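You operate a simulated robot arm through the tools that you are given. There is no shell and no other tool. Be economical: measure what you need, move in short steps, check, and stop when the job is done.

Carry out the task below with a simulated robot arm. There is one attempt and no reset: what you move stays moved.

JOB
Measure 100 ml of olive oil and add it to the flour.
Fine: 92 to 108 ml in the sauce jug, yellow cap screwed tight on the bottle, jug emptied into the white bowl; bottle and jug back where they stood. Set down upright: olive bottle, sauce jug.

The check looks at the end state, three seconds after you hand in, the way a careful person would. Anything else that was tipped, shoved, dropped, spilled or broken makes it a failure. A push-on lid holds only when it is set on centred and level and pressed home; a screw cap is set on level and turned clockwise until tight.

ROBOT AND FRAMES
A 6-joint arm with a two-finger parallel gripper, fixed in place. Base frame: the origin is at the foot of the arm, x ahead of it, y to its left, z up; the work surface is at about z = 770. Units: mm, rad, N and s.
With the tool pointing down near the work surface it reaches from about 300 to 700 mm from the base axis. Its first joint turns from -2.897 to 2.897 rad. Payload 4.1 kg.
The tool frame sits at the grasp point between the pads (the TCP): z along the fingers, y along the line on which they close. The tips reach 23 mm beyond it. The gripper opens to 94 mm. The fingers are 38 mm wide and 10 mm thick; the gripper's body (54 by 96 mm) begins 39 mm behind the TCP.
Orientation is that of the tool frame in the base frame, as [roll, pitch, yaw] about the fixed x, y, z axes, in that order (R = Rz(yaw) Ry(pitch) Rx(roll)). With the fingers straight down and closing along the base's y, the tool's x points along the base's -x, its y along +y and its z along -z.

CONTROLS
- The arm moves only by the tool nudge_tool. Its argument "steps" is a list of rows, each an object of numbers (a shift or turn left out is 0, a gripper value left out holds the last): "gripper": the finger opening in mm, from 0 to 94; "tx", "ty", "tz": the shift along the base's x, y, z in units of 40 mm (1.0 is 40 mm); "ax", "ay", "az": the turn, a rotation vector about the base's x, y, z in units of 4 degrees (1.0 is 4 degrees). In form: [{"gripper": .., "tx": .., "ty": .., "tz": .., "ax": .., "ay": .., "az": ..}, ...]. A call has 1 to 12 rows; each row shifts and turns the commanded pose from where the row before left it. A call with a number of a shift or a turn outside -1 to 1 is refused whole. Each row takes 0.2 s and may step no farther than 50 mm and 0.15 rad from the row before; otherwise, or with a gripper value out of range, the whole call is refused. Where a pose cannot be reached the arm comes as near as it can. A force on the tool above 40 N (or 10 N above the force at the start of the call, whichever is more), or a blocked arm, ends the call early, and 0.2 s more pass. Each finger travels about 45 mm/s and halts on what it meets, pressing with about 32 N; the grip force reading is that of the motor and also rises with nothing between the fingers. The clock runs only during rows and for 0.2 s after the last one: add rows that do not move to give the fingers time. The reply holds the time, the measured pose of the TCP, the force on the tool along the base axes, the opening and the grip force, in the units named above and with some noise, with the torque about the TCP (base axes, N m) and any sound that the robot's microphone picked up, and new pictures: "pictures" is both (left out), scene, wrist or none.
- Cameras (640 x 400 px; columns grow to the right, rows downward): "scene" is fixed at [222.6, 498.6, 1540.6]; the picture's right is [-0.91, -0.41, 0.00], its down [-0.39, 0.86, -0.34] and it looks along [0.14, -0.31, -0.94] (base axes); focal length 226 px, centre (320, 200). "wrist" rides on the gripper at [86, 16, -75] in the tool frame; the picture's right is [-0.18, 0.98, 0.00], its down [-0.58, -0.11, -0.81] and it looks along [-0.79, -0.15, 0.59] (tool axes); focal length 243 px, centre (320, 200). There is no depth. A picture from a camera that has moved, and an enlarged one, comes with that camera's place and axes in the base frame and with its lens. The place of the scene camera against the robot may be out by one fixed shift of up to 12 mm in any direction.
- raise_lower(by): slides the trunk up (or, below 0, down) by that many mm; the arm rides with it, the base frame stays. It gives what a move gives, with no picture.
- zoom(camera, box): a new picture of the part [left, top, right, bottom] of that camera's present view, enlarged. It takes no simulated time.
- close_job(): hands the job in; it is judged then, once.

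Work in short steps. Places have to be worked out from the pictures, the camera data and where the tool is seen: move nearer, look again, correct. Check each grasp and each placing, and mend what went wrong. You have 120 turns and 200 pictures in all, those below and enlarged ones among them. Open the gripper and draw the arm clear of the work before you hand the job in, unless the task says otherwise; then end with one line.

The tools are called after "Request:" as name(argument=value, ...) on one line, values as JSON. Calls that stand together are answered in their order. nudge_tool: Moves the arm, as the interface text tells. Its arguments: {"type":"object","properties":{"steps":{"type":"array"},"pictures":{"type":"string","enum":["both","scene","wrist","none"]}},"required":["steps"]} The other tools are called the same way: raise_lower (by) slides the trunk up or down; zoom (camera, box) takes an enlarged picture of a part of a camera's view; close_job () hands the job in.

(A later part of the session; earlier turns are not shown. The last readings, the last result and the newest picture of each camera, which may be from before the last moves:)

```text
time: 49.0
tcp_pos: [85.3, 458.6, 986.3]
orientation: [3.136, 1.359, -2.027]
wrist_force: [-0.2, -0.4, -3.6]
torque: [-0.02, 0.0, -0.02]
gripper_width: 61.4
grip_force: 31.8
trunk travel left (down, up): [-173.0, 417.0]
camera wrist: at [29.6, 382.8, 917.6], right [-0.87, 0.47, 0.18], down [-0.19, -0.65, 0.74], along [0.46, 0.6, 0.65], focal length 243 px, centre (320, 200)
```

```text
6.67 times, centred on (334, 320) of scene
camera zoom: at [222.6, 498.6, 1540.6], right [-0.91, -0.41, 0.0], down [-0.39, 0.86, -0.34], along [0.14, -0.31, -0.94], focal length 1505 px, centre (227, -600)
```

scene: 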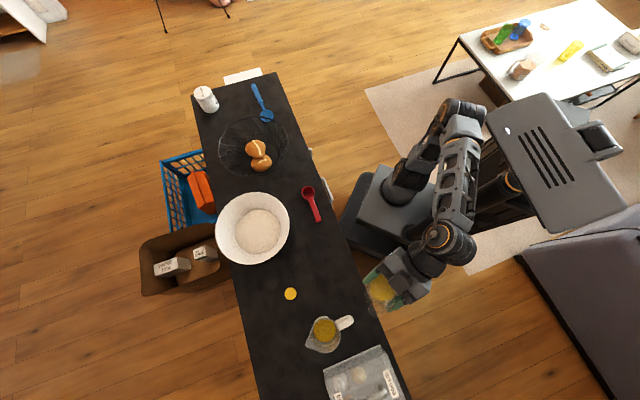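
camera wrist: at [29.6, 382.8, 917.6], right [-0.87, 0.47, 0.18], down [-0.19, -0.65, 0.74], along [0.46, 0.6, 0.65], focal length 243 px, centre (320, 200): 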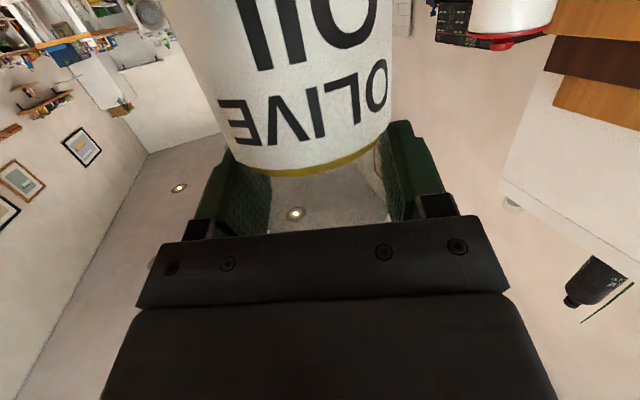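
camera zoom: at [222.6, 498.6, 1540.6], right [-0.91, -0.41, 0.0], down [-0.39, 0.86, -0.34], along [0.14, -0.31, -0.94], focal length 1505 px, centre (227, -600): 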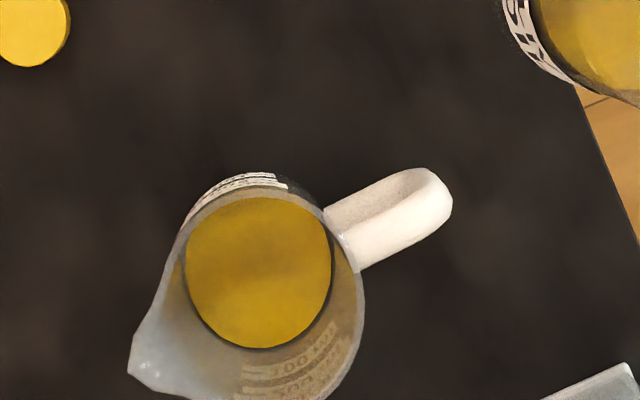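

The bottle level dropped about 15 mm, so roughly 40 ml is in the jug. The flow is quick and settles by angle at about 18 ml per degree. I need about 60 ml more, and the arm ran out of wrist reach, so I'll raise the trunk 150 mm to make the forearm steeper before tilting again.

Request:
raise_lower(by=150)

Request:
nudge_tool(steps=[{"ax": -0.896, "ay": 0.443, "tx": 0.055, "ty": 0.13}, {"ax": -0.896, "ay": 0.443, "tx": 0.055, "ty": 0.13}, {"ax": -0.896, "ay": 0.443, "tx": 0.055, "ty": 0.13}, {"ax": -0.896, "ay": 0.443, "tx": 0.055, "ty": 0.13}, {"ax": -0.896, "ay": 0.443, "tx": 0.055, "ty": 0.13}, {"ax": -0.896, "ay": 0.443, "tx": 0.055, "ty": 0.13}, {"ax": -0.896, "ay": 0.443, "tx": 0.055, "ty": 0.13, "tz": -0.3}, {"ax": -0.896, "ay": 0.443, "tx": 0.055, "ty": 0.13, "tz": -0.4}, {"ax": -0.896, "ay": 0.443, "tx": 0.055, "ty": 0.13, "tz": -0.4}, {"ax": -0.896, "ay": 0.443, "tx": 0.055, "ty": 0.13, "tz": -0.4}, {"ax": -0.896, "ay": 0.443, "tx": 0.055, "ty": 0.13, "tz": -0.4}, {"ax": -0.896, "ay": 0.443, "tx": 0.055, "ty": 0.13, "tz": -0.4}], pictures="scene")

```text
time: 50.8
tcp_pos: [84.3, 457.2, 1136.7]
orientation: [3.136, 1.358, -2.028]
wrist_force: [-0.2, -1.1, -4.6]
torque: [0.03, -0.03, 0.03]
gripper_width: 61.6
grip_force: 31.7
trunk travel left (down, up): [-323.0, 267.0]
```

```text
time: 53.4
tcp_pos: [110.0, 520.4, 1044.1]
orientation: [3.134, 0.52, -2.031]
wrist_force: [-0.2, 0.2, -4.0]
torque: [0.08, -0.05, -0.02]
gripper_width: 61.8
grip_force: 32.7
trunk travel left (down, up): [-323.0, 267.0]
```

scene: 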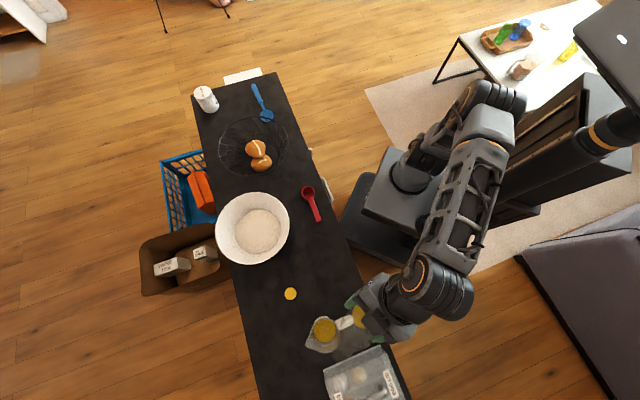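

Lowering to z 932 while tilting on to about 76°.

Request:
nudge_tool(steps=[{"ax": -0.896, "ay": 0.443, "tz": -0.4}, {"ax": -0.896, "ay": 0.443, "tz": -0.4}, {"ax": -0.896, "ay": 0.443, "tz": -0.4}, {"ax": -0.896, "ay": 0.443, "tz": -0.4}, {"ax": -0.896, "ay": 0.443, "tz": -0.4}, {"ax": -0.896, "ay": 0.443, "tz": -0.4}, {"ax": -0.896, "ay": 0.443, "tz": -0.4}, {}], pictures="none")

Request:
zoom(camera="scene", box=[286, 290, 382, 350])

```text
time: 55.2
tcp_pos: [111.7, 521.6, 931.4]
orientation: [3.137, 0.033, -2.03]
wrist_force: [-0.4, 0.5, -4.4]
torque: [0.1, -0.01, 0.01]
gripper_width: 61.6
grip_force: 32.3
trunk travel left (down, up): [-323.0, 267.0]
```

```text
6.67 times, centred on (334, 320) of scene
camera zoom: at [222.6, 498.6, 1540.6], right [-0.91, -0.41, 0.0], down [-0.39, 0.86, -0.34], along [0.14, -0.31, -0.94], focal length 1505 px, centre (227, -600)
```

zoom: 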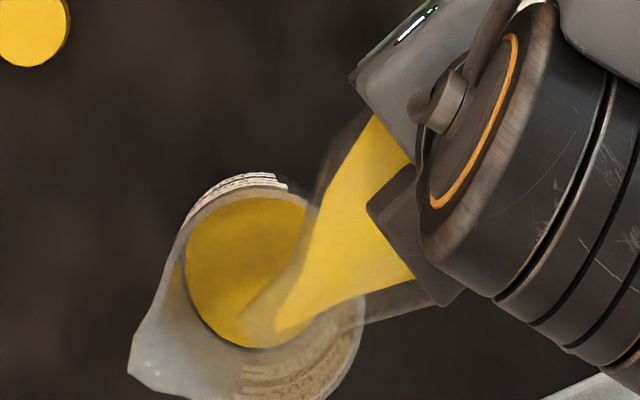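

I'll tilt to the earlier pouring angle (pitch about -0.114), where little new flow is expected, and check reach.

Request:
nudge_tool(steps=[{"ax": -0.896, "ay": 0.443}, {"ax": -0.896, "ay": 0.443}, {}, {}], pictures="none")

Request:
zoom(camera="scene", box=[286, 290, 382, 350])

```text
time: 56.2
tcp_pos: [111.1, 519.4, 932.7]
orientation: [3.135, -0.106, -2.031]
wrist_force: [0.5, 0.3, -3.8]
torque: [0.09, -0.06, -0.01]
gripper_width: 61.4
grip_force: 31.7
trunk travel left (down, up): [-323.0, 267.0]
```

```text
6.67 times, centred on (334, 320) of scene
camera zoom: at [222.6, 498.6, 1540.6], right [-0.91, -0.41, 0.0], down [-0.39, 0.86, -0.34], along [0.14, -0.31, -0.94], focal length 1505 px, centre (227, -600)
```

zoom: 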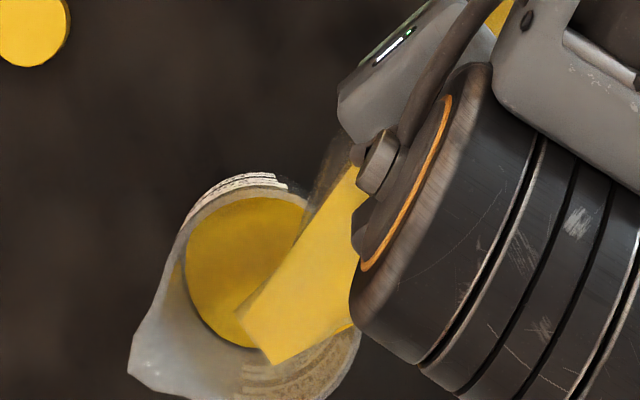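

No new flow yet. Stepping 1.2°.

Request:
nudge_tool(steps=[{"ax": -0.27, "ay": 0.133}, {}, {}, {}], pictures="none")

Request:
zoom(camera="scene", box=[286, 290, 382, 350])

```text
time: 57.2
tcp_pos: [109.4, 521.3, 932.3]
orientation: [3.135, -0.127, -2.031]
wrist_force: [0.2, 0.6, -3.0]
torque: [0.08, -0.06, 0.01]
gripper_width: 61.8
grip_force: 31.9
trunk travel left (down, up): [-323.0, 267.0]
```

```text
6.67 times, centred on (334, 320) of scene
camera zoom: at [222.6, 498.6, 1540.6], right [-0.91, -0.41, 0.0], down [-0.39, 0.86, -0.34], along [0.14, -0.31, -0.94], focal length 1505 px, centre (227, -600)
```

zoom: 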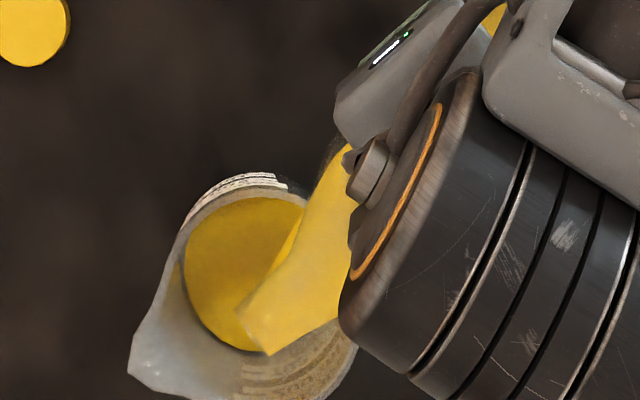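

The surface edge moved from 347 to about 352, so some was added. I'll take another 1.2° step.

Request:
nudge_tool(steps=[{"ax": -0.27, "ay": 0.133}, {}, {}, {}], pictures="none")

Request:
zoom(camera="scene", box=[286, 290, 382, 350])

```text
time: 58.2
tcp_pos: [110.0, 521.9, 931.8]
orientation: [3.137, -0.149, -2.029]
wrist_force: [-0.6, 0.4, -2.7]
torque: [0.07, 0.0, 0.02]
gripper_width: 61.8
grip_force: 31.5
trunk travel left (down, up): [-323.0, 267.0]
```

```text
6.67 times, centred on (334, 320) of scene
camera zoom: at [222.6, 498.6, 1540.6], right [-0.91, -0.41, 0.0], down [-0.39, 0.86, -0.34], along [0.14, -0.31, -0.94], focal length 1505 px, centre (227, -600)
```

zoom: 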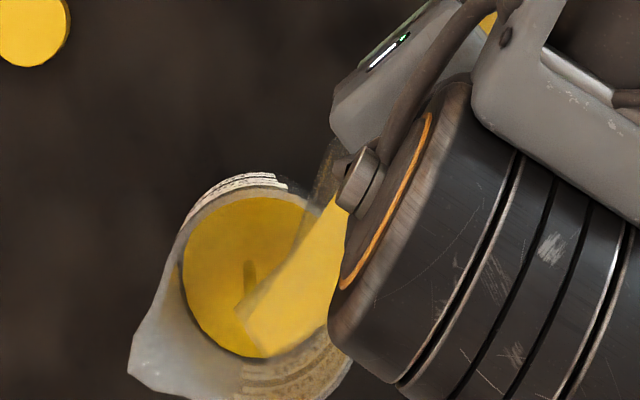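

It's still flowing and the edge is at 358. I'll stop by tilting back 8° and check.

Request:
nudge_tool(steps=[{"ax": 0.896, "ay": -0.443}, {"ax": 0.896, "ay": -0.443}, {"ax": 0.896, "ay": -0.443, "tz": 0.3}, {"ax": 0.896, "ay": -0.443, "tz": 0.3}, {"ax": 0.896, "ay": -0.443, "tz": 0.3, "tx": -0.06, "ty": -0.13}, {"ax": 0.896, "ay": -0.443, "tz": 0.3, "tx": -0.06, "ty": -0.13}, {"ax": 0.896, "ay": -0.443, "tz": 0.3, "tx": -0.06, "ty": -0.13}, {"ax": 0.896, "ay": -0.443, "tz": 0.3, "tx": -0.06, "ty": -0.13}, {"ax": 0.896, "ay": -0.443, "tz": 0.3, "tx": -0.06, "ty": -0.13}, {"ax": 0.896, "ay": -0.443, "tx": -0.06, "ty": -0.13}, {"ax": 0.896, "ay": -0.443, "tx": -0.06, "ty": -0.13}, {"ax": 0.896, "ay": -0.443, "tx": -0.06, "ty": -0.13}], pictures="none")

Request:
nudge_tool(steps=[{"ax": 0.896, "ay": -0.443, "tx": -0.06, "ty": -0.13}, {"ax": 0.896, "ay": -0.443, "tx": -0.06, "ty": -0.13}, {"ax": 0.896, "ay": -0.443, "tx": -0.06, "ty": -0.13}, {"ax": 0.896, "ay": -0.443}, {"ax": 0.896, "ay": -0.443}, {"ax": 0.896, "ay": -0.443}, {"ax": 0.896, "ay": -0.443}, {"ax": 0.896, "ay": -0.443}, {"ax": 0.896, "ay": -0.443}, {"ax": 0.56, "ay": -0.277}, {}, {}], pictures="wrist")

Request:
zoom(camera="scene", box=[286, 290, 382, 350])

Request:
zoom(camera="wrist", box=[224, 100, 416, 220])

```text
time: 60.8
tcp_pos: [91.8, 478.7, 1016.8]
orientation: [3.135, 0.69, -2.029]
wrist_force: [0.2, 0.6, -3.9]
torque: [0.05, -0.02, -0.02]
gripper_width: 61.5
grip_force: 31.3
trunk travel left (down, up): [-323.0, 267.0]
```

```text
time: 63.4
tcp_pos: [83.9, 462.9, 1017.9]
orientation: [3.135, 1.36, -2.03]
wrist_force: [-0.1, -0.4, -2.9]
torque: [-0.04, 0.03, 0.01]
gripper_width: 61.6
grip_force: 32.2
trunk travel left (down, up): [-323.0, 267.0]
camera wrist: at [29.5, 388.3, 947.7], right [-0.87, 0.47, 0.18], down [-0.19, -0.65, 0.74], along [0.46, 0.6, 0.65], focal length 243 px, centre (320, 200)
```

wrist: 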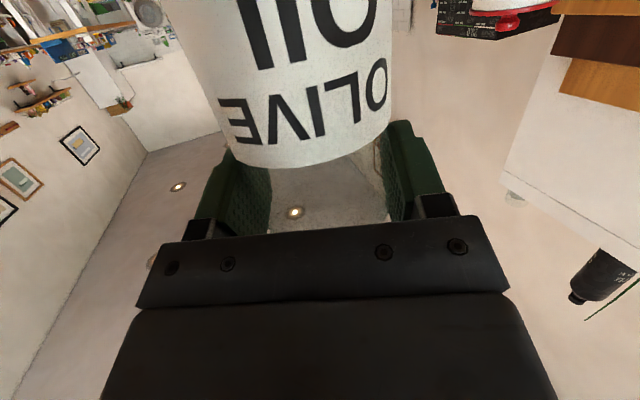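

```text
6.67 times, centred on (334, 320) of scene
camera zoom: at [222.6, 498.6, 1540.6], right [-0.91, -0.41, 0.0], down [-0.39, 0.86, -0.34], along [0.14, -0.31, -0.94], focal length 1505 px, centre (227, -600)
```

zoom: 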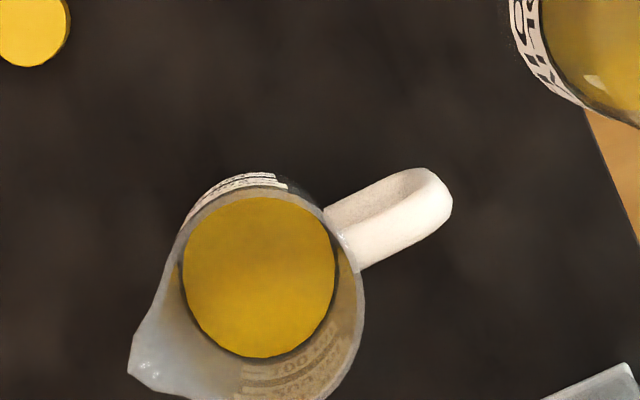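

```text
3.33 times, centred on (320, 160) of wrist
camera zoom: at [29.5, 388.3, 947.7], right [-0.87, 0.47, 0.18], down [-0.19, -0.65, 0.74], along [0.46, 0.6, 0.65], focal length 809 px, centre (320, 333)
```

zoom: 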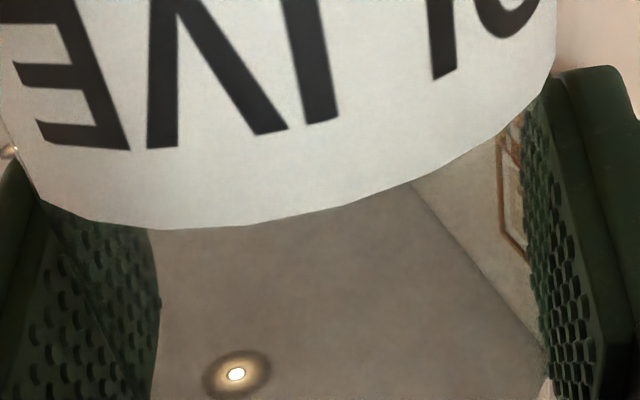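

The label now hides the bottle level, so I'll read the jug's own scale from the side. I'll hold the bottle tilted about 44° near (220, 420) so the camera looks level with the jug at the right of the view.

Request:
nudge_tool(steps=[{"ax": -0.896, "ay": 0.443, "tx": 0.31, "ty": -0.1, "tz": -0.2}, {"ax": -0.896, "ay": 0.443, "tx": 0.31, "ty": -0.1, "tz": -0.2}, {"ax": -0.896, "ay": 0.443, "tx": 0.31, "ty": -0.1, "tz": -0.2}, {"ax": -0.896, "ay": 0.443, "tx": 0.31, "ty": -0.1, "tz": -0.2}, {"ax": -0.896, "ay": 0.443, "tx": 0.31, "ty": -0.1, "tz": -0.2}, {"ax": -0.896, "ay": 0.443, "tx": 0.31, "ty": -0.1, "tz": -0.2}, {"ax": -0.896, "ay": 0.443, "tx": 0.31, "ty": -0.1, "tz": -0.2}, {"ax": -0.896, "ay": 0.443, "tx": 0.31, "ty": -0.1, "tz": -0.2}, {"ax": -0.896, "ay": 0.443, "tx": 0.31, "ty": -0.1, "tz": -0.2}, {"ax": -0.896, "ay": 0.443, "tx": 0.31, "ty": -0.1, "tz": -0.2}, {"ax": -0.896, "ay": 0.443, "tx": 0.31, "ty": -0.1, "tz": -0.2}, {}], pictures="wrist")

```text
time: 66.0
tcp_pos: [220.2, 418.4, 929.5]
orientation: [3.137, 0.592, -2.031]
wrist_force: [-0.1, -0.2, -3.0]
torque: [0.01, -0.01, 0.02]
gripper_width: 61.5
grip_force: 31.9
trunk travel left (down, up): [-323.0, 267.0]
camera wrist: at [156.8, 324.1, 942.9], right [-0.81, 0.57, 0.11], down [0.12, -0.02, 0.99], along [0.57, 0.82, -0.05], focal length 243 px, centre (320, 200)
```

wrist: 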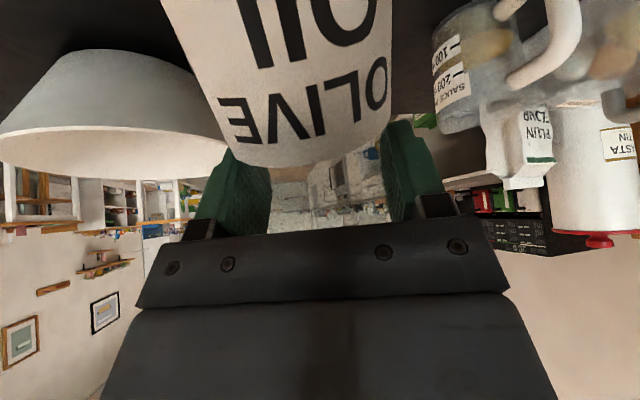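

Excellent, the jug scale is visible. I'll zoom in on it.

Request:
zoom(camera="wrist", box=[408, 0, 584, 110])

Request:
zoom(camera="wrist", box=[424, 10, 520, 70])

```text
3.64 times, centred on (496, 55) of wrist
camera zoom: at [156.8, 324.1, 942.9], right [-0.81, 0.57, 0.11], down [0.12, -0.02, 0.99], along [0.57, 0.82, -0.05], focal length 882 px, centre (-320, 727)
```

zoom: 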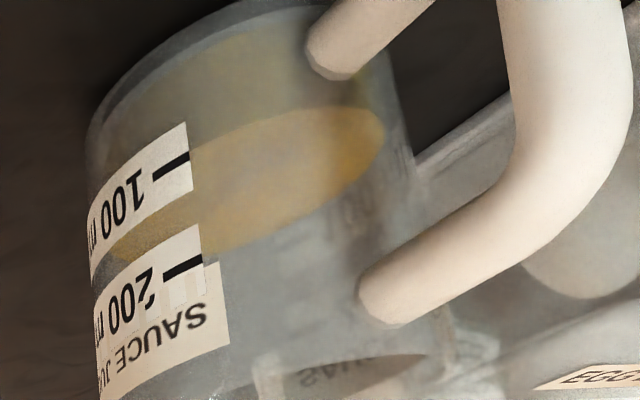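

```text
6.67 times, centred on (472, 40) of wrist
camera zoom: at [156.8, 324.1, 942.9], right [-0.81, 0.57, 0.11], down [0.12, -0.02, 0.99], along [0.57, 0.82, -0.05], focal length 1618 px, centre (-693, 1267)
```

zoom: 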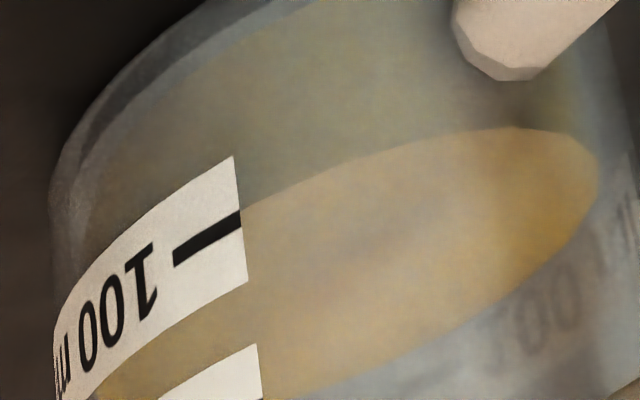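

The oil's near edge meets the label almost at the 100 ml mark. I'll magnify that spot to judge it precisely.

Request:
zoom(camera="wrist", box=[446, 32, 478, 52])

```text
16.00 times, centred on (462, 42) of wrist
camera zoom: at [156.8, 324.1, 942.9], right [-0.81, 0.57, 0.11], down [0.12, -0.02, 0.99], along [0.57, 0.82, -0.05], focal length 3882 px, centre (-1952, 2728)
```

zoom: 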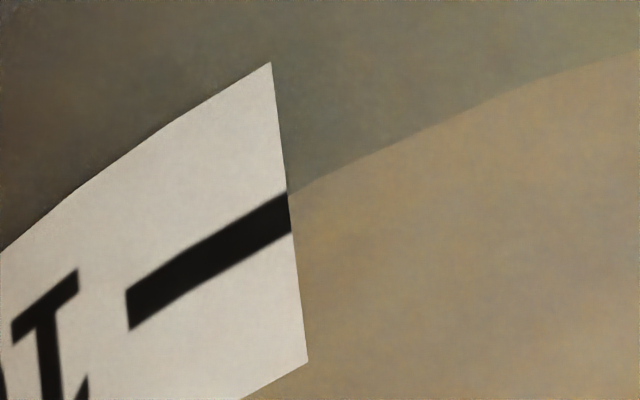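

The level reads about 92–96 ml after allowing for wall parallax, so I want about 6 ml more. I'll return to the pour pose at the same angle as the last step for a brief moment.

Request:
nudge_tool(steps=[{"tx": -0.344, "ty": 0.32, "tz": 0.5}, {"ax": -0.896, "ay": 0.443, "tx": -0.344, "ty": 0.32}, {"ax": -0.896, "ay": 0.443, "tx": -0.344, "ty": 0.32}, {"ax": -0.896, "ay": 0.443, "tx": -0.344, "ty": 0.32}, {"ax": -0.896, "ay": 0.443, "tx": -0.344, "ty": 0.32}, {"ax": -0.896, "ay": 0.443, "tx": -0.344, "ty": 0.32}, {"ax": -0.896, "ay": 0.443, "tx": -0.344, "ty": 0.32}, {"ax": -0.896, "ay": 0.443, "tx": -0.344, "ty": 0.32}, {"ax": -0.896, "ay": 0.443, "tz": -0.2}, {"tz": -0.22}, {}], pictures="none")

Request:
zoom(camera="scene", box=[286, 290, 382, 350])

```text
time: 68.4
tcp_pos: [110.8, 521.3, 931.6]
orientation: [3.138, 0.035, -2.03]
wrist_force: [0.8, -0.1, -4.0]
torque: [0.05, -0.06, 0.01]
gripper_width: 61.7
grip_force: 32.2
trunk travel left (down, up): [-323.0, 267.0]
```

```text
6.67 times, centred on (334, 320) of scene
camera zoom: at [222.6, 498.6, 1540.6], right [-0.91, -0.41, 0.0], down [-0.39, 0.86, -0.34], along [0.14, -0.31, -0.94], focal length 1505 px, centre (227, -600)
```

zoom: 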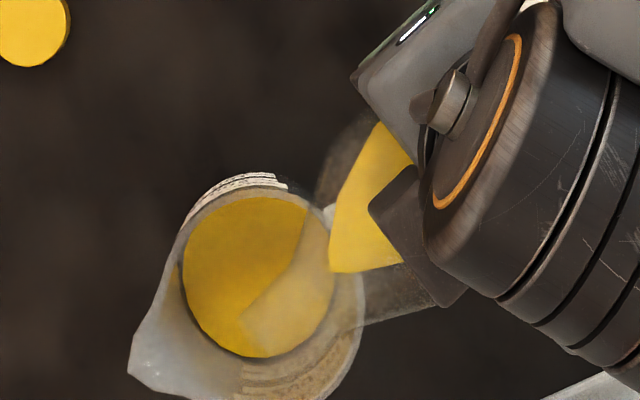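

Now a brief pour: tilt to the previous final angle, hold 0.2 s, then tilt back.

Request:
nudge_tool(steps=[{"ax": -0.896, "ay": 0.443}, {"ax": -0.896, "ay": 0.443}, {"ax": -0.569, "ay": 0.281}, {}, {"ax": 0.896, "ay": -0.443}, {"ax": 0.896, "ay": -0.443}, {"ax": 0.569, "ay": -0.281}], pictures="none")

Request:
nudge_tool(steps=[{"tz": 0.22}, {"ax": 0.896, "ay": -0.443, "tz": 0.2}, {"ax": 0.896, "ay": -0.443, "tx": 0.344, "ty": -0.32}, {"ax": 0.896, "ay": -0.443, "tx": 0.344, "ty": -0.32}, {"ax": 0.896, "ay": -0.443, "tx": 0.344, "ty": -0.32}, {"ax": 0.896, "ay": -0.443, "tx": 0.344, "ty": -0.32}, {"ax": 0.896, "ay": -0.443, "tx": 0.344, "ty": -0.32}, {"ax": 0.896, "ay": -0.443, "tx": 0.344, "ty": -0.32}, {"ax": 0.896, "ay": -0.443, "tx": 0.344, "ty": -0.32}, {"tx": 0.344, "ty": -0.32, "tz": -0.5}, {}, {}], pictures="none")

Request:
zoom(camera="wrist", box=[446, 32, 478, 52])

Request:
zoom(camera="wrist", box=[408, 0, 584, 110])

```text
time: 70.0
tcp_pos: [110.0, 521.7, 930.6]
orientation: [3.136, 0.036, -2.028]
wrist_force: [0.6, -0.2, -3.7]
torque: [0.08, -0.03, 0.0]
gripper_width: 61.4
grip_force: 32.1
trunk travel left (down, up): [-323.0, 267.0]
```

```text
time: 72.6
tcp_pos: [220.1, 417.6, 929.0]
orientation: [3.137, 0.593, -2.03]
wrist_force: [0.0, -0.3, -3.2]
torque: [0.05, -0.04, 0.0]
gripper_width: 61.7
grip_force: 32.2
trunk travel left (down, up): [-323.0, 267.0]
```

```text
16.00 times, centred on (462, 42) of wrist
camera zoom: at [155.7, 323.2, 941.8], right [-0.81, 0.57, 0.11], down [0.12, -0.02, 0.99], along [0.57, 0.82, -0.05], focal length 3882 px, centre (-1952, 2728)
```

zoom: 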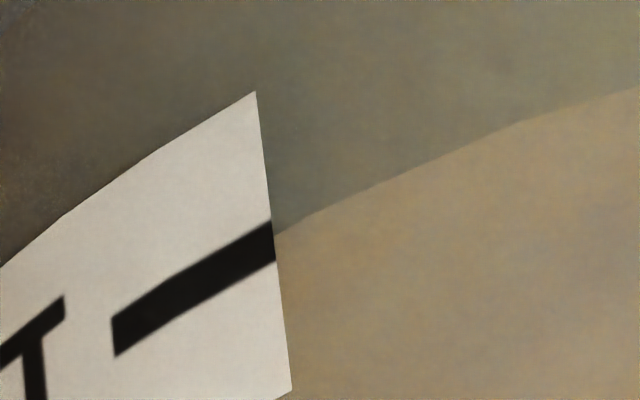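

```text
3.64 times, centred on (496, 55) of wrist
camera zoom: at [155.7, 323.2, 941.8], right [-0.81, 0.57, 0.11], down [0.12, -0.02, 0.99], along [0.57, 0.82, -0.05], focal length 882 px, centre (-320, 727)
```

zoom: 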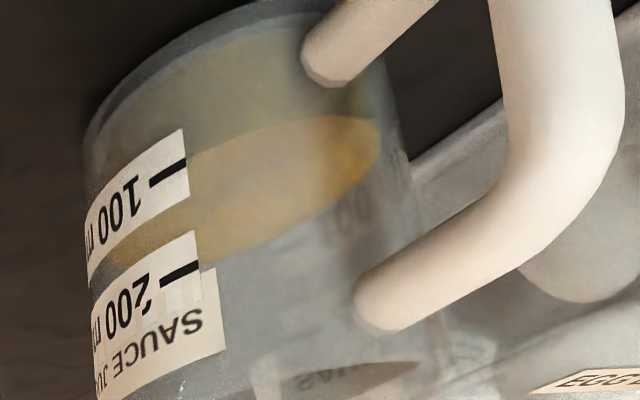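

The level is now essentially at the mark, about 95–99 ml. I'll do one more tiny pulse to centre it, at the same timing and 0.3° further.

Request:
nudge_tool(steps=[{"tx": -0.344, "ty": 0.32, "tz": 0.5}, {"ax": -0.896, "ay": 0.443, "tx": -0.344, "ty": 0.32}, {"ax": -0.896, "ay": 0.443, "tx": -0.344, "ty": 0.32}, {"ax": -0.896, "ay": 0.443, "tx": -0.344, "ty": 0.32}, {"ax": -0.896, "ay": 0.443, "tx": -0.344, "ty": 0.32}, {"ax": -0.896, "ay": 0.443, "tx": -0.344, "ty": 0.32}, {"ax": -0.896, "ay": 0.443, "tx": -0.344, "ty": 0.32}, {"ax": -0.896, "ay": 0.443, "tx": -0.344, "ty": 0.32}, {"ax": -0.896, "ay": 0.443, "tz": -0.2}, {"tz": -0.22}, {}], pictures="none")

Request:
nudge_tool(steps=[{"ax": -0.896, "ay": 0.443}, {"ax": -0.896, "ay": 0.443}, {"ax": -0.636, "ay": 0.314}, {}, {"ax": 0.896, "ay": -0.443}, {"ax": 0.896, "ay": -0.443}, {"ax": 0.636, "ay": -0.314}], pictures="none")

Request:
nudge_tool(steps=[{"tz": 0.22}, {"ax": 0.896, "ay": -0.443, "tz": 0.2}, {"ax": 0.896, "ay": -0.443, "tx": 0.344, "ty": -0.32}, {"ax": 0.896, "ay": -0.443, "tx": 0.344, "ty": -0.32}, {"ax": 0.896, "ay": -0.443, "tx": 0.344, "ty": -0.32}, {"ax": 0.896, "ay": -0.443, "tx": 0.344, "ty": -0.32}, {"ax": 0.896, "ay": -0.443, "tx": 0.344, "ty": -0.32}, {"ax": 0.896, "ay": -0.443, "tx": 0.344, "ty": -0.32}, {"ax": 0.896, "ay": -0.443, "tx": 0.344, "ty": -0.32}, {"tx": 0.344, "ty": -0.32, "tz": -0.5}, {}, {}], pictures="none")

Request:
zoom(camera="wrist", box=[446, 32, 478, 52])

```text
time: 75.0
tcp_pos: [110.0, 520.6, 933.0]
orientation: [3.137, 0.033, -2.028]
wrist_force: [-0.6, -0.3, -4.0]
torque: [0.09, -0.06, -0.02]
gripper_width: 61.7
grip_force: 31.8
trunk travel left (down, up): [-323.0, 267.0]
```

```text
time: 76.6
tcp_pos: [110.0, 520.2, 932.8]
orientation: [3.135, 0.035, -2.029]
wrist_force: [0.1, 0.0, -3.0]
torque: [0.08, -0.04, -0.01]
gripper_width: 61.4
grip_force: 32.0
trunk travel left (down, up): [-323.0, 267.0]
```

```text
time: 79.2
tcp_pos: [219.0, 420.2, 928.6]
orientation: [3.136, 0.592, -2.029]
wrist_force: [-0.5, -0.7, -3.3]
torque: [0.05, -0.06, -0.04]
gripper_width: 61.2
grip_force: 31.9
trunk travel left (down, up): [-323.0, 267.0]
```

```text
16.00 times, centred on (462, 42) of wrist
camera zoom: at [155.4, 324.8, 942.2], right [-0.81, 0.57, 0.11], down [0.12, -0.02, 0.99], along [0.57, 0.82, -0.05], focal length 3882 px, centre (-1952, 2728)
```

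zoom: 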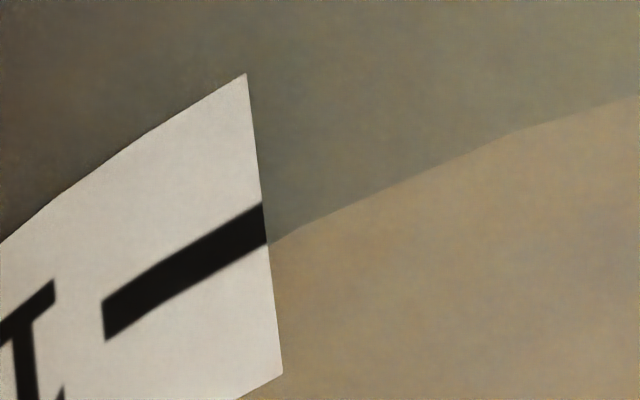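

The level is now about 5 ml above the mark as seen, so roughly 101–103 ml after parallax. That's good. Next I'll bring the bottle upright above its original spot.

Request:
nudge_tool(steps=[{"ax": 0.896, "ay": -0.443, "tx": -0.045, "ty": 0.075, "tz": 0.1}, {"ax": 0.896, "ay": -0.443, "tx": -0.045, "ty": 0.075, "tz": 0.1}, {"ax": 0.896, "ay": -0.443, "tx": -0.045, "ty": 0.075, "tz": 0.1}, {"ax": 0.896, "ay": -0.443, "tx": -0.045, "ty": 0.075}, {"ax": 0.896, "ay": -0.443, "tx": -0.045, "ty": 0.075}, {"ax": 0.896, "ay": -0.443, "tx": -0.045, "ty": 0.075}, {"ax": 0.896, "ay": -0.443, "tx": -0.045, "ty": 0.075}, {"ax": 0.896, "ay": -0.443, "tx": -0.045, "ty": 0.075}, {"ax": 0.896, "ay": -0.443, "tx": -0.045, "ty": 0.075}, {"ax": 0.896, "ay": -0.443, "tx": -0.045, "ty": 0.075}, {"ax": 0.896, "ay": -0.443, "tx": -0.045, "ty": 0.075}, {}], pictures="none")

```text
time: 81.8
tcp_pos: [215.2, 438.1, 939.7]
orientation: [-3.102, 1.194, -2.031]
wrist_force: [0.0, 0.2, -4.0]
torque: [-0.02, 0.05, -0.02]
gripper_width: 61.5
grip_force: 32.0
out of reach, approached as far as the arm can: row 5, 6, 7, 8, 10
trunk travel left (down, up): [-323.0, 267.0]
```

The wrist is limited at this trunk height. I'll raise the TCP by 160 mm and then lower the trunk by 150 mm.

Request:
nudge_tool(steps=[{"tz": 0.5}, {"tz": 0.5}, {"tz": 0.5}, {"tz": 0.5}, {"tz": 0.5}, {"tz": 0.5}, {"tz": 0.5}, {"tz": 0.5}, {}], pictures="none")

```text
time: 83.8
tcp_pos: [216.9, 438.8, 1100.0]
orientation: [-3.104, 1.193, -2.028]
wrist_force: [-0.2, -1.3, -4.0]
torque: [0.0, 0.01, -0.03]
gripper_width: 61.5
grip_force: 31.6
trunk travel left (down, up): [-323.0, 267.0]
```

Request:
raise_lower(by=-150)

Request:
nudge_tool(steps=[{"ax": 0.75, "ay": -0.289, "az": 0.186, "tx": -0.157, "ty": 0.123}, {"ax": 0.75, "ay": -0.289, "az": 0.186, "tx": -0.157, "ty": 0.123}, {"ax": 0.75, "ay": -0.289, "az": 0.186, "tx": -0.157, "ty": 0.123}, {}], pictures="both")

```text
time: 85.5
tcp_pos: [215.2, 438.5, 949.4]
orientation: [-3.102, 1.192, -2.028]
wrist_force: [-0.2, 0.2, -3.3]
torque: [0.01, 0.0, -0.01]
gripper_width: 61.6
grip_force: 32.1
trunk travel left (down, up): [-173.0, 417.0]
```

```text
time: 86.5
tcp_pos: [197.5, 453.4, 950.6]
orientation: [3.125, 1.36, -2.042]
wrist_force: [0.3, 0.6, -3.1]
torque: [0.02, -0.01, -0.03]
gripper_width: 61.4
grip_force: 31.8
trunk travel left (down, up): [-173.0, 417.0]
camera wrist: at [141.8, 378.5, 880.5], right [-0.86, 0.47, 0.18], down [-0.19, -0.65, 0.74], along [0.46, 0.6, 0.65], focal length 243 px, centre (320, 200)
```

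scene: 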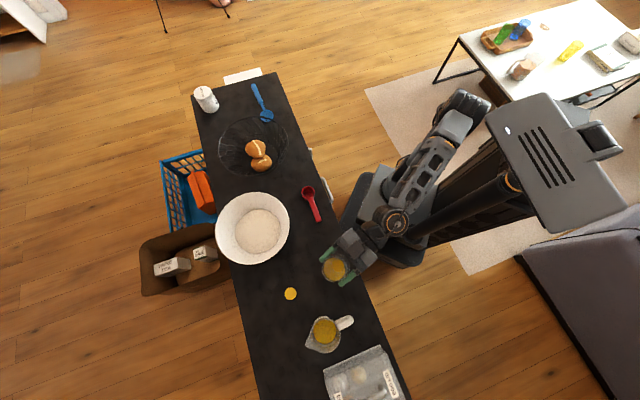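
wrist: 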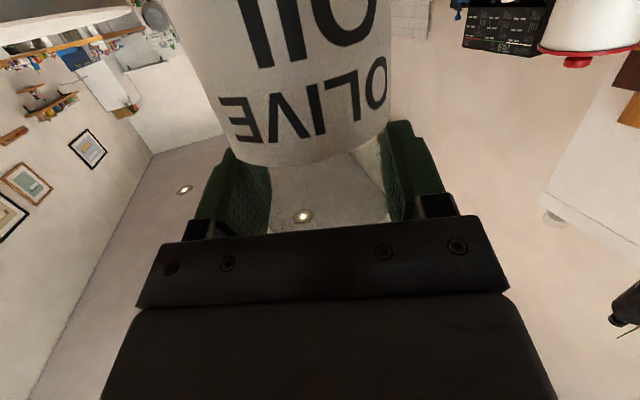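

The bottle is upright above its spot. I'll lower it, ending with small steps.

Request:
nudge_tool(steps=[{"tz": -0.4}, {"tz": -0.4}, {"tz": -0.4}, {"tz": -0.15}, {"tz": -0.05}, {"tz": -0.04}, {}], pictures="none")

```text
time: 88.1
tcp_pos: [197.6, 453.1, 892.8]
orientation: [3.125, 1.36, -2.045]
wrist_force: [-0.6, 0.1, -3.1]
torque: [-0.02, -0.01, -0.02]
gripper_width: 61.8
grip_force: 32.0
trunk travel left (down, up): [-173.0, 417.0]
```

Request:
nudge_tool(steps=[{"tz": -0.03}, {"tz": -0.02}, {}], pictures="none")

```text
time: 88.9
tcp_pos: [197.9, 452.8, 891.0]
orientation: [3.127, 1.362, -2.04]
wrist_force: [0.9, -0.9, -2.7]
torque: [-0.05, -0.13, -0.02]
gripper_width: 61.7
grip_force: 32.5
trunk travel left (down, up): [-173.0, 417.0]
```

Contact is beginning (the torque changed). I'll go down another 1 mm, then check.

Request:
nudge_tool(steps=[{"tz": -0.025}, {}], pictures="none")

```text
time: 89.5
tcp_pos: [197.6, 453.5, 890.3]
orientation: [3.128, 1.364, -2.042]
wrist_force: [0.7, -2.2, 6.5]
torque: [-0.42, -0.07, 0.03]
gripper_width: 61.7
grip_force: 32.1
trunk travel left (down, up): [-173.0, 417.0]
```

The bottle is on the table (6.5 N upward). I'll open and retreat straight back.

Request:
nudge_tool(steps=[{"gripper": 70}, {"gripper": 80}, {"gripper": 94}, {"gripper": 94}, {"gripper": 94}, {"gripper": 94}], pictures="none")

Request:
nudge_tool(steps=[{"tx": -0.14, "ty": -0.28}, {"tx": -0.22, "ty": -0.45}, {"tx": -0.22, "ty": -0.45}, {"tx": -0.22, "ty": -0.45}, {"tx": -0.22, "ty": -0.45}, {"tx": -0.22, "ty": -0.45}, {}], pictures="both")

Request:
zoom(camera="scene", box=[260, 240, 420, 340])

```text
time: 90.9
tcp_pos: [197.3, 453.5, 889.8]
orientation: [3.126, 1.36, -2.041]
wrist_force: [0.7, -0.4, 0.2]
torque: [0.04, 0.02, -0.02]
gripper_width: 94.2
grip_force: 0.1
trunk travel left (down, up): [-173.0, 417.0]
```

```text
time: 92.5
tcp_pos: [147.7, 350.2, 888.5]
orientation: [3.126, 1.36, -2.042]
wrist_force: [0.2, -0.1, 0.4]
torque: [-0.01, 0.02, -0.01]
gripper_width: 93.7
grip_force: 0.1
trunk travel left (down, up): [-173.0, 417.0]
camera wrist: at [92.3, 276.5, 819.4], right [-0.87, 0.47, 0.18], down [-0.19, -0.65, 0.74], along [0.46, 0.6, 0.65], focal length 243 px, centre (320, 200)
```

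scene: 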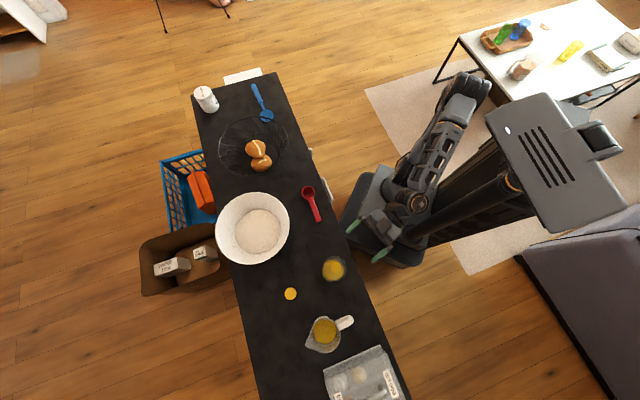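
wrist: 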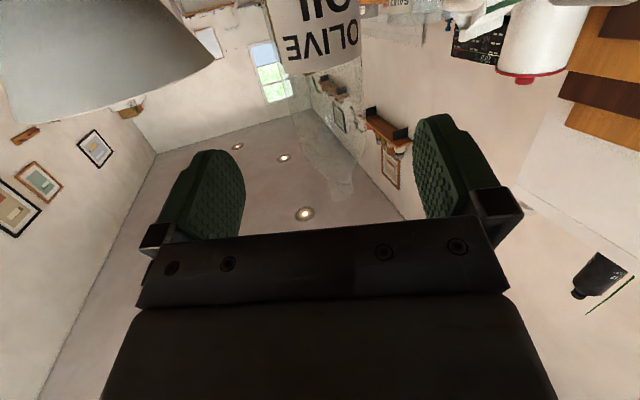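

```text
4.00 times, centred on (340, 290) of scene
camera zoom: at [222.6, 498.6, 1540.6], right [-0.91, -0.41, 0.0], down [-0.39, 0.86, -0.34], along [0.14, -0.31, -0.94], focal length 903 px, centre (240, -160)
```

zoom: 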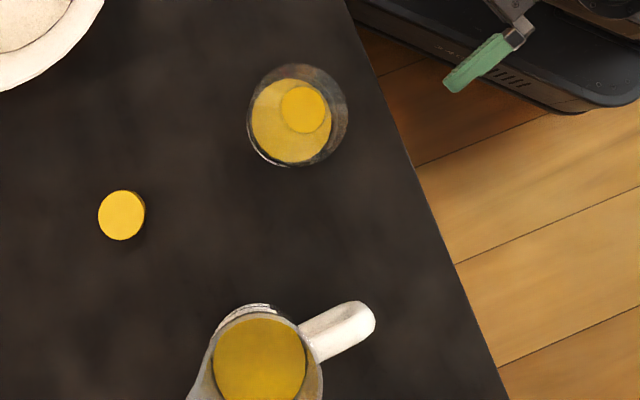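

The bottle stands within about 5 mm of its original spot and the jug is undisturbed. Next is the cap: I'll raise the trunk 200 mm, point the tool down and go above the cap near (294, 568).

Request:
raise_lower(by=200)

Request:
nudge_tool(steps=[{"ax": -0.892, "ay": 0.453}, {"ax": -0.892, "ay": 0.453}, {"ax": -0.892, "ay": 0.453}, {"ax": -0.892, "ay": 0.453}, {"ax": -0.892, "ay": 0.453}, {"ax": -0.892, "ay": 0.453}, {"ax": -0.892, "ay": 0.453}, {"ax": -0.892, "ay": 0.453}, {"ax": -0.892, "ay": 0.453}, {"ax": -0.892, "ay": 0.453}, {"ax": -0.892, "ay": 0.453}, {"ax": -0.892, "ay": 0.453}], pictures="none")

Request:
nudge_tool(steps=[{"ax": -0.892, "ay": 0.453, "tx": 0.4, "ty": 0.5}, {"ax": -0.892, "ay": 0.453, "tx": 0.4, "ty": 0.5}, {"ax": -0.892, "ay": 0.453, "tx": 0.4, "ty": 0.5}, {"ax": -0.892, "ay": 0.453, "tx": 0.4, "ty": 0.5}, {"ax": -0.892, "ay": 0.453, "tx": 0.4, "ty": 0.5}, {"ax": -0.892, "ay": 0.453, "tx": 0.4, "ty": 0.5}, {"ax": -0.892, "ay": 0.453, "tx": 0.4, "ty": 0.5}, {"ax": -0.446, "ay": 0.227, "tx": 0.4, "ty": 0.5}, {"tx": 0.3, "ty": 0.5}, {"ty": 0.5}, {"ty": 0.5}, {}], pictures="both")

```text
time: 94.7
tcp_pos: [147.5, 351.1, 1090.0]
orientation: [3.126, 1.361, -2.043]
wrist_force: [0.2, -0.5, 0.3]
torque: [-0.01, 0.01, -0.02]
gripper_width: 93.9
grip_force: 0.1
trunk travel left (down, up): [-373.0, 217.0]
```

```text
time: 97.3
tcp_pos: [147.1, 350.3, 1088.5]
orientation: [3.128, 0.522, -2.041]
wrist_force: [-0.4, 0.1, -0.9]
torque: [0.0, -0.01, 0.01]
gripper_width: 94.0
grip_force: 0.0
trunk travel left (down, up): [-373.0, 217.0]
```

```text
time: 99.9
tcp_pos: [274.8, 537.6, 1069.6]
orientation: [3.127, -0.001, -2.039]
wrist_force: [-0.2, 1.4, -0.6]
torque: [-0.01, 0.02, 0.0]
gripper_width: 93.9
grip_force: 0.1
out of reach, approached as far as the arm can: row 9, 10, 11
trunk travel left (down, up): [-373.0, 217.0]
camera wrist: at [221.3, 467.4, 1143.3], right [-0.79, 0.61, 0.01], down [0.37, 0.47, 0.8], along [0.48, 0.64, -0.59], focal length 243 px, centre (320, 200)
```

scene: 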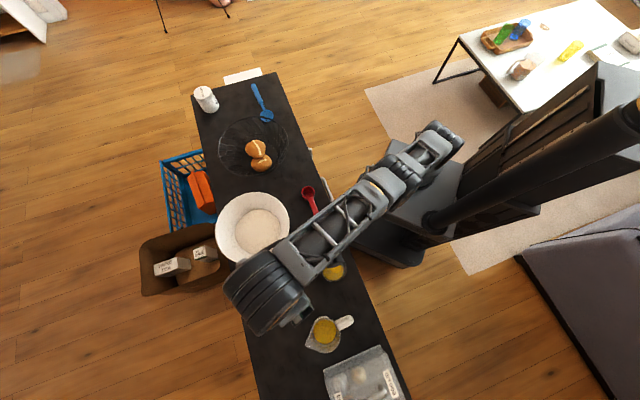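
wrist: 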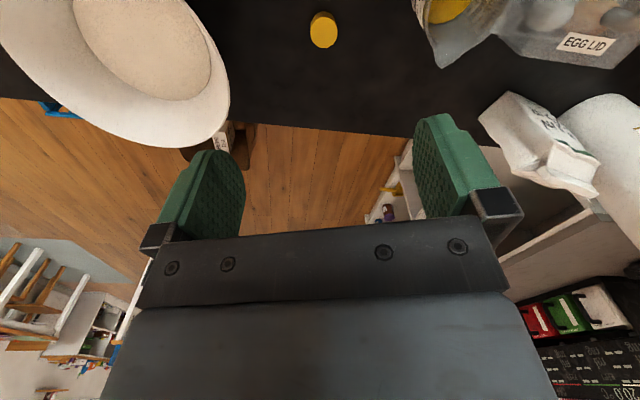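

The cap is at about (289, 567). A vertical descent would swing the forearm low over the tall bottle, which lies almost on the same azimuth. So I'll lean the tool about 24° sideways, away from the bottle, move the cap to a clear spot, and regrasp it vertically there. First I'll raise the trunk and yaw 90°.

Request:
raise_lower(by=120)

Request:
nudge_tool(steps=[{"az": 1, "tz": -0.3}, {"az": 1, "tz": -0.3}, {"az": 1, "tz": -0.3}, {"az": 1, "tz": -0.3, "tx": 0.05, "ty": 0.09}, {"az": 1, "tz": -0.3, "tx": 0.05, "ty": 0.09}, {"az": 1, "tz": -0.3, "tx": 0.05, "ty": 0.09}, {"az": 1, "tz": -0.3, "tx": 0.05, "ty": 0.09}, {"az": 1, "tz": -0.3, "tx": 0.05, "ty": 0.09}, {"az": 1, "tz": -0.3, "tx": 0.05, "ty": 0.09}, {"az": 1, "tz": -0.3, "tx": 0.05, "ty": 0.09}, {"az": 1, "tz": -0.3, "tx": 0.05, "ty": 0.09}, {"az": 1, "tz": -0.3}], pictures="none")

Request:
nudge_tool(steps=[{"az": 1, "tz": -0.2}, {"az": 1, "tz": -0.2}, {"az": 1, "tz": -0.2}, {"az": 1, "tz": -0.2}, {"az": 1, "tz": -0.2}, {"az": 1, "tz": -0.2}, {"az": 1, "tz": -0.2}, {"az": 1, "tz": -0.2}, {"az": 1}, {"az": 1}, {}], pictures="both")

```text
time: 101.4
tcp_pos: [274.4, 537.2, 1188.3]
orientation: [3.129, -0.002, -2.041]
wrist_force: [-0.4, 0.5, -0.6]
torque: [-0.01, 0.0, 0.02]
gripper_width: 94.2
grip_force: 0.0
trunk travel left (down, up): [-493.0, 97.0]
```

```text
time: 104.0
tcp_pos: [290.5, 565.9, 1043.5]
orientation: [3.126, -0.002, -1.2]
wrist_force: [-0.1, 0.3, 0.5]
torque: [0.01, 0.0, -0.04]
gripper_width: 94.0
grip_force: 0.0
trunk travel left (down, up): [-493.0, 97.0]
```

```text
time: 106.4
tcp_pos: [290.3, 567.3, 981.0]
orientation: [3.13, -0.002, -0.503]
wrist_force: [-0.2, -0.5, -0.4]
torque: [0.0, 0.0, 0.02]
gripper_width: 94.0
grip_force: 0.1
trunk travel left (down, up): [-493.0, 97.0]
camera wrist: at [358.3, 511.6, 1055.2], right [-0.64, -0.77, 0.01], down [-0.45, 0.39, 0.8], along [-0.63, 0.5, -0.59], focal length 243 px, centre (320, 200)
```

scene: 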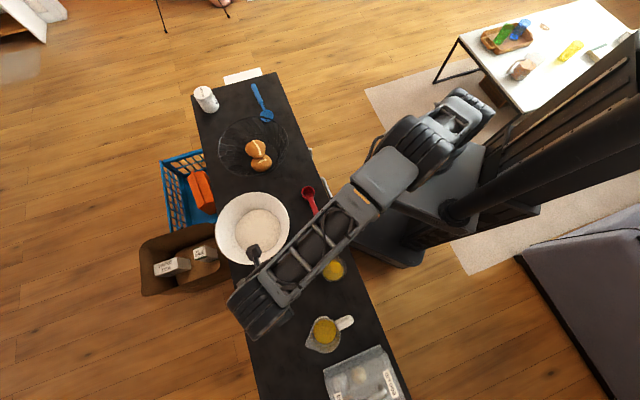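
wrist: 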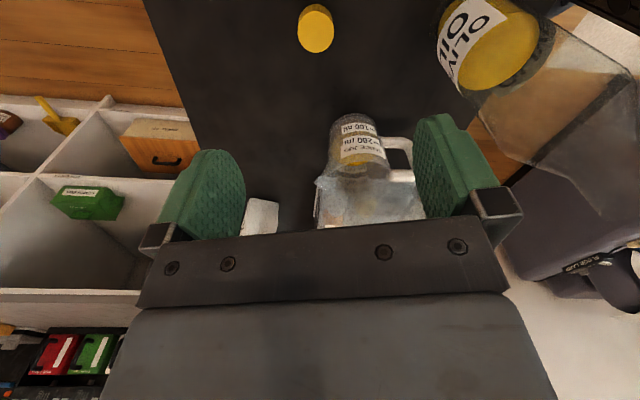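

The cap is confirmed at (287, 567). On this side the camera would come too close to the bowl, so I'll yaw 180° the other way, putting the camera on the bottle side but high, before leaning.

Request:
nudge_tool(steps=[{"az": -1}, {"az": -1}, {"az": -1}, {"az": -1}, {"az": -1}, {"az": -1}, {"az": -1}, {"az": -1}, {"az": -1}, {"az": -1}, {"az": -1}, {"az": -1}], pictures="none")

Request:
nudge_tool(steps=[{"az": -1}, {"az": -1}, {"az": -1}, {"az": -1}, {"az": -1}, {"az": -1}, {"az": -1}, {"az": -1}, {"az": -1}, {"az": -1}, {"az": -1}, {"az": -1}], pictures="none")

Request:
nudge_tool(steps=[{"az": -1}, {"az": -1}, {"az": -1}, {"az": -1}, {"az": -1}, {"az": -1}, {"az": -1}, {"az": -1}, {"az": -1}, {"az": -1}, {"az": -1}, {"az": -1}], pictures="none")

Request:
nudge_tool(steps=[{"az": -1}, {"az": -1}, {"az": -1}, {"az": -1}, {"az": -1}, {"az": -1}, {"az": -1}, {"az": -1}, {"az": -1}, {}], pictures="none")

Request:
nudge_tool(steps=[{"ax": 0.454, "ay": 0.891, "tz": -0.2}, {"ax": 0.454, "ay": 0.891, "tz": -0.2}, {"ax": 0.454, "ay": 0.891, "tz": -0.2}, {"ax": 0.454, "ay": 0.891, "tz": -0.2}, {"ax": 0.454, "ay": 0.891, "tz": -0.2}, {"ax": 0.454, "ay": 0.891, "tz": -0.2}, {}], pictures="both")

```text
time: 109.0
tcp_pos: [290.7, 566.9, 980.8]
orientation: [3.128, -0.002, -1.344]
wrist_force: [-0.5, -0.3, -0.6]
torque: [0.01, -0.01, 0.02]
gripper_width: 94.3
grip_force: 0.2
trunk travel left (down, up): [-493.0, 97.0]
```

```text
time: 111.6
tcp_pos: [288.3, 566.7, 980.6]
orientation: [3.128, -0.002, -2.182]
wrist_force: [-0.7, -0.4, 0.4]
torque: [-0.01, -0.02, 0.02]
gripper_width: 94.2
grip_force: 0.0
trunk travel left (down, up): [-493.0, 97.0]
```

```text
time: 114.2
tcp_pos: [289.1, 566.5, 980.6]
orientation: [3.128, -0.001, -3.019]
wrist_force: [-0.4, -0.7, -0.5]
torque: [0.01, 0.01, 0.0]
gripper_width: 93.9
grip_force: 0.2
trunk travel left (down, up): [-493.0, 97.0]
```

```text
time: 116.4
tcp_pos: [289.7, 566.0, 981.5]
orientation: [3.127, -0.002, 2.635]
wrist_force: [-0.3, 0.4, -0.8]
torque: [-0.01, 0.02, 0.01]
gripper_width: 94.0
grip_force: 0.0
trunk travel left (down, up): [-493.0, 97.0]
```

```text
time: 118.0
tcp_pos: [290.2, 566.1, 932.3]
orientation: [3.141, -0.42, 2.634]
wrist_force: [-0.3, -0.3, 0.3]
torque: [-0.01, 0.0, 0.01]
gripper_width: 93.9
grip_force: 0.1
trunk travel left (down, up): [-493.0, 97.0]
camera wrist: at [255.4, 603.7, 1036.2], right [0.62, 0.78, -0.08], down [0.7, -0.51, 0.5], along [0.35, -0.36, -0.86], focal length 243 px, centre (320, 200)
```

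scene: 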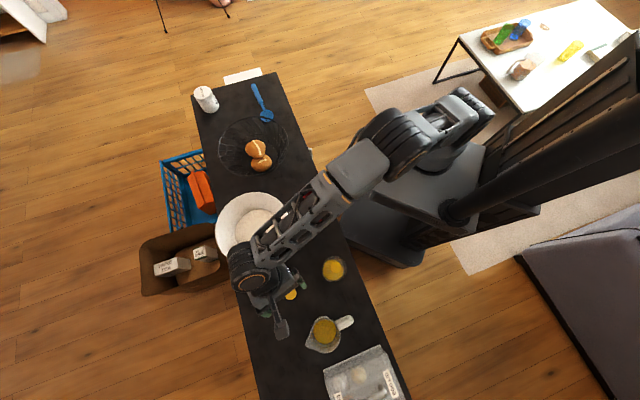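
wrist: 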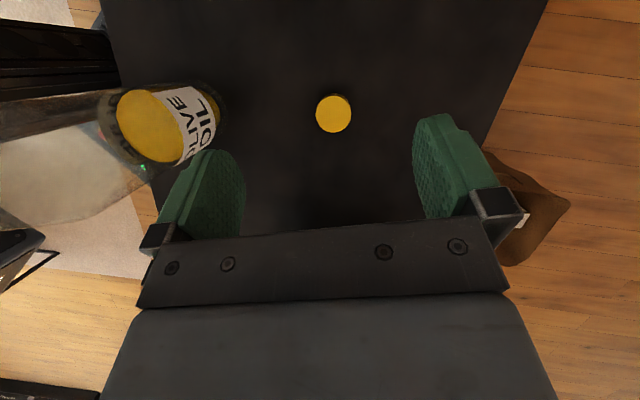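

The forearm now clears the bottle widely and the cap is centred between the fingers. Descending in steps.

Request:
nudge_tool(steps=[{"tz": -0.4, "tx": -0.05, "ty": 0.05}, {"tz": -0.4}, {"tz": -0.4}, {"tz": -0.4}, {"tz": -0.4}, {"tz": -0.4}, {}], pictures="both")

```text
time: 119.6
tcp_pos: [289.8, 568.0, 837.0]
orientation: [3.141, -0.42, 2.634]
wrist_force: [0.2, 0.1, -0.1]
torque: [-0.01, -0.01, 0.02]
gripper_width: 93.9
grip_force: 0.0
trunk travel left (down, up): [-493.0, 97.0]
camera wrist: at [254.9, 606.4, 939.6], right [0.62, 0.78, -0.08], down [0.7, -0.51, 0.5], along [0.35, -0.36, -0.86], focal length 243 px, centre (320, 200)
```

scene: 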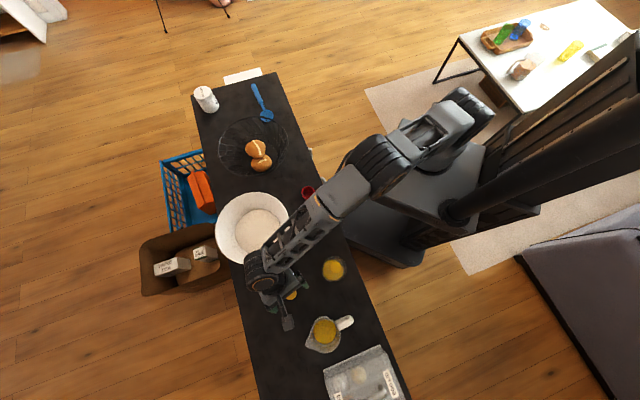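
wrist: 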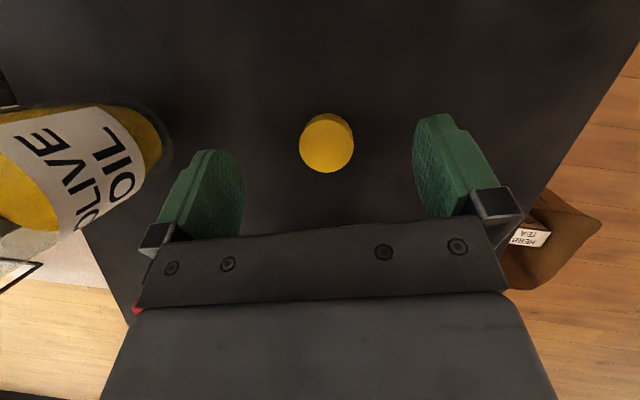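

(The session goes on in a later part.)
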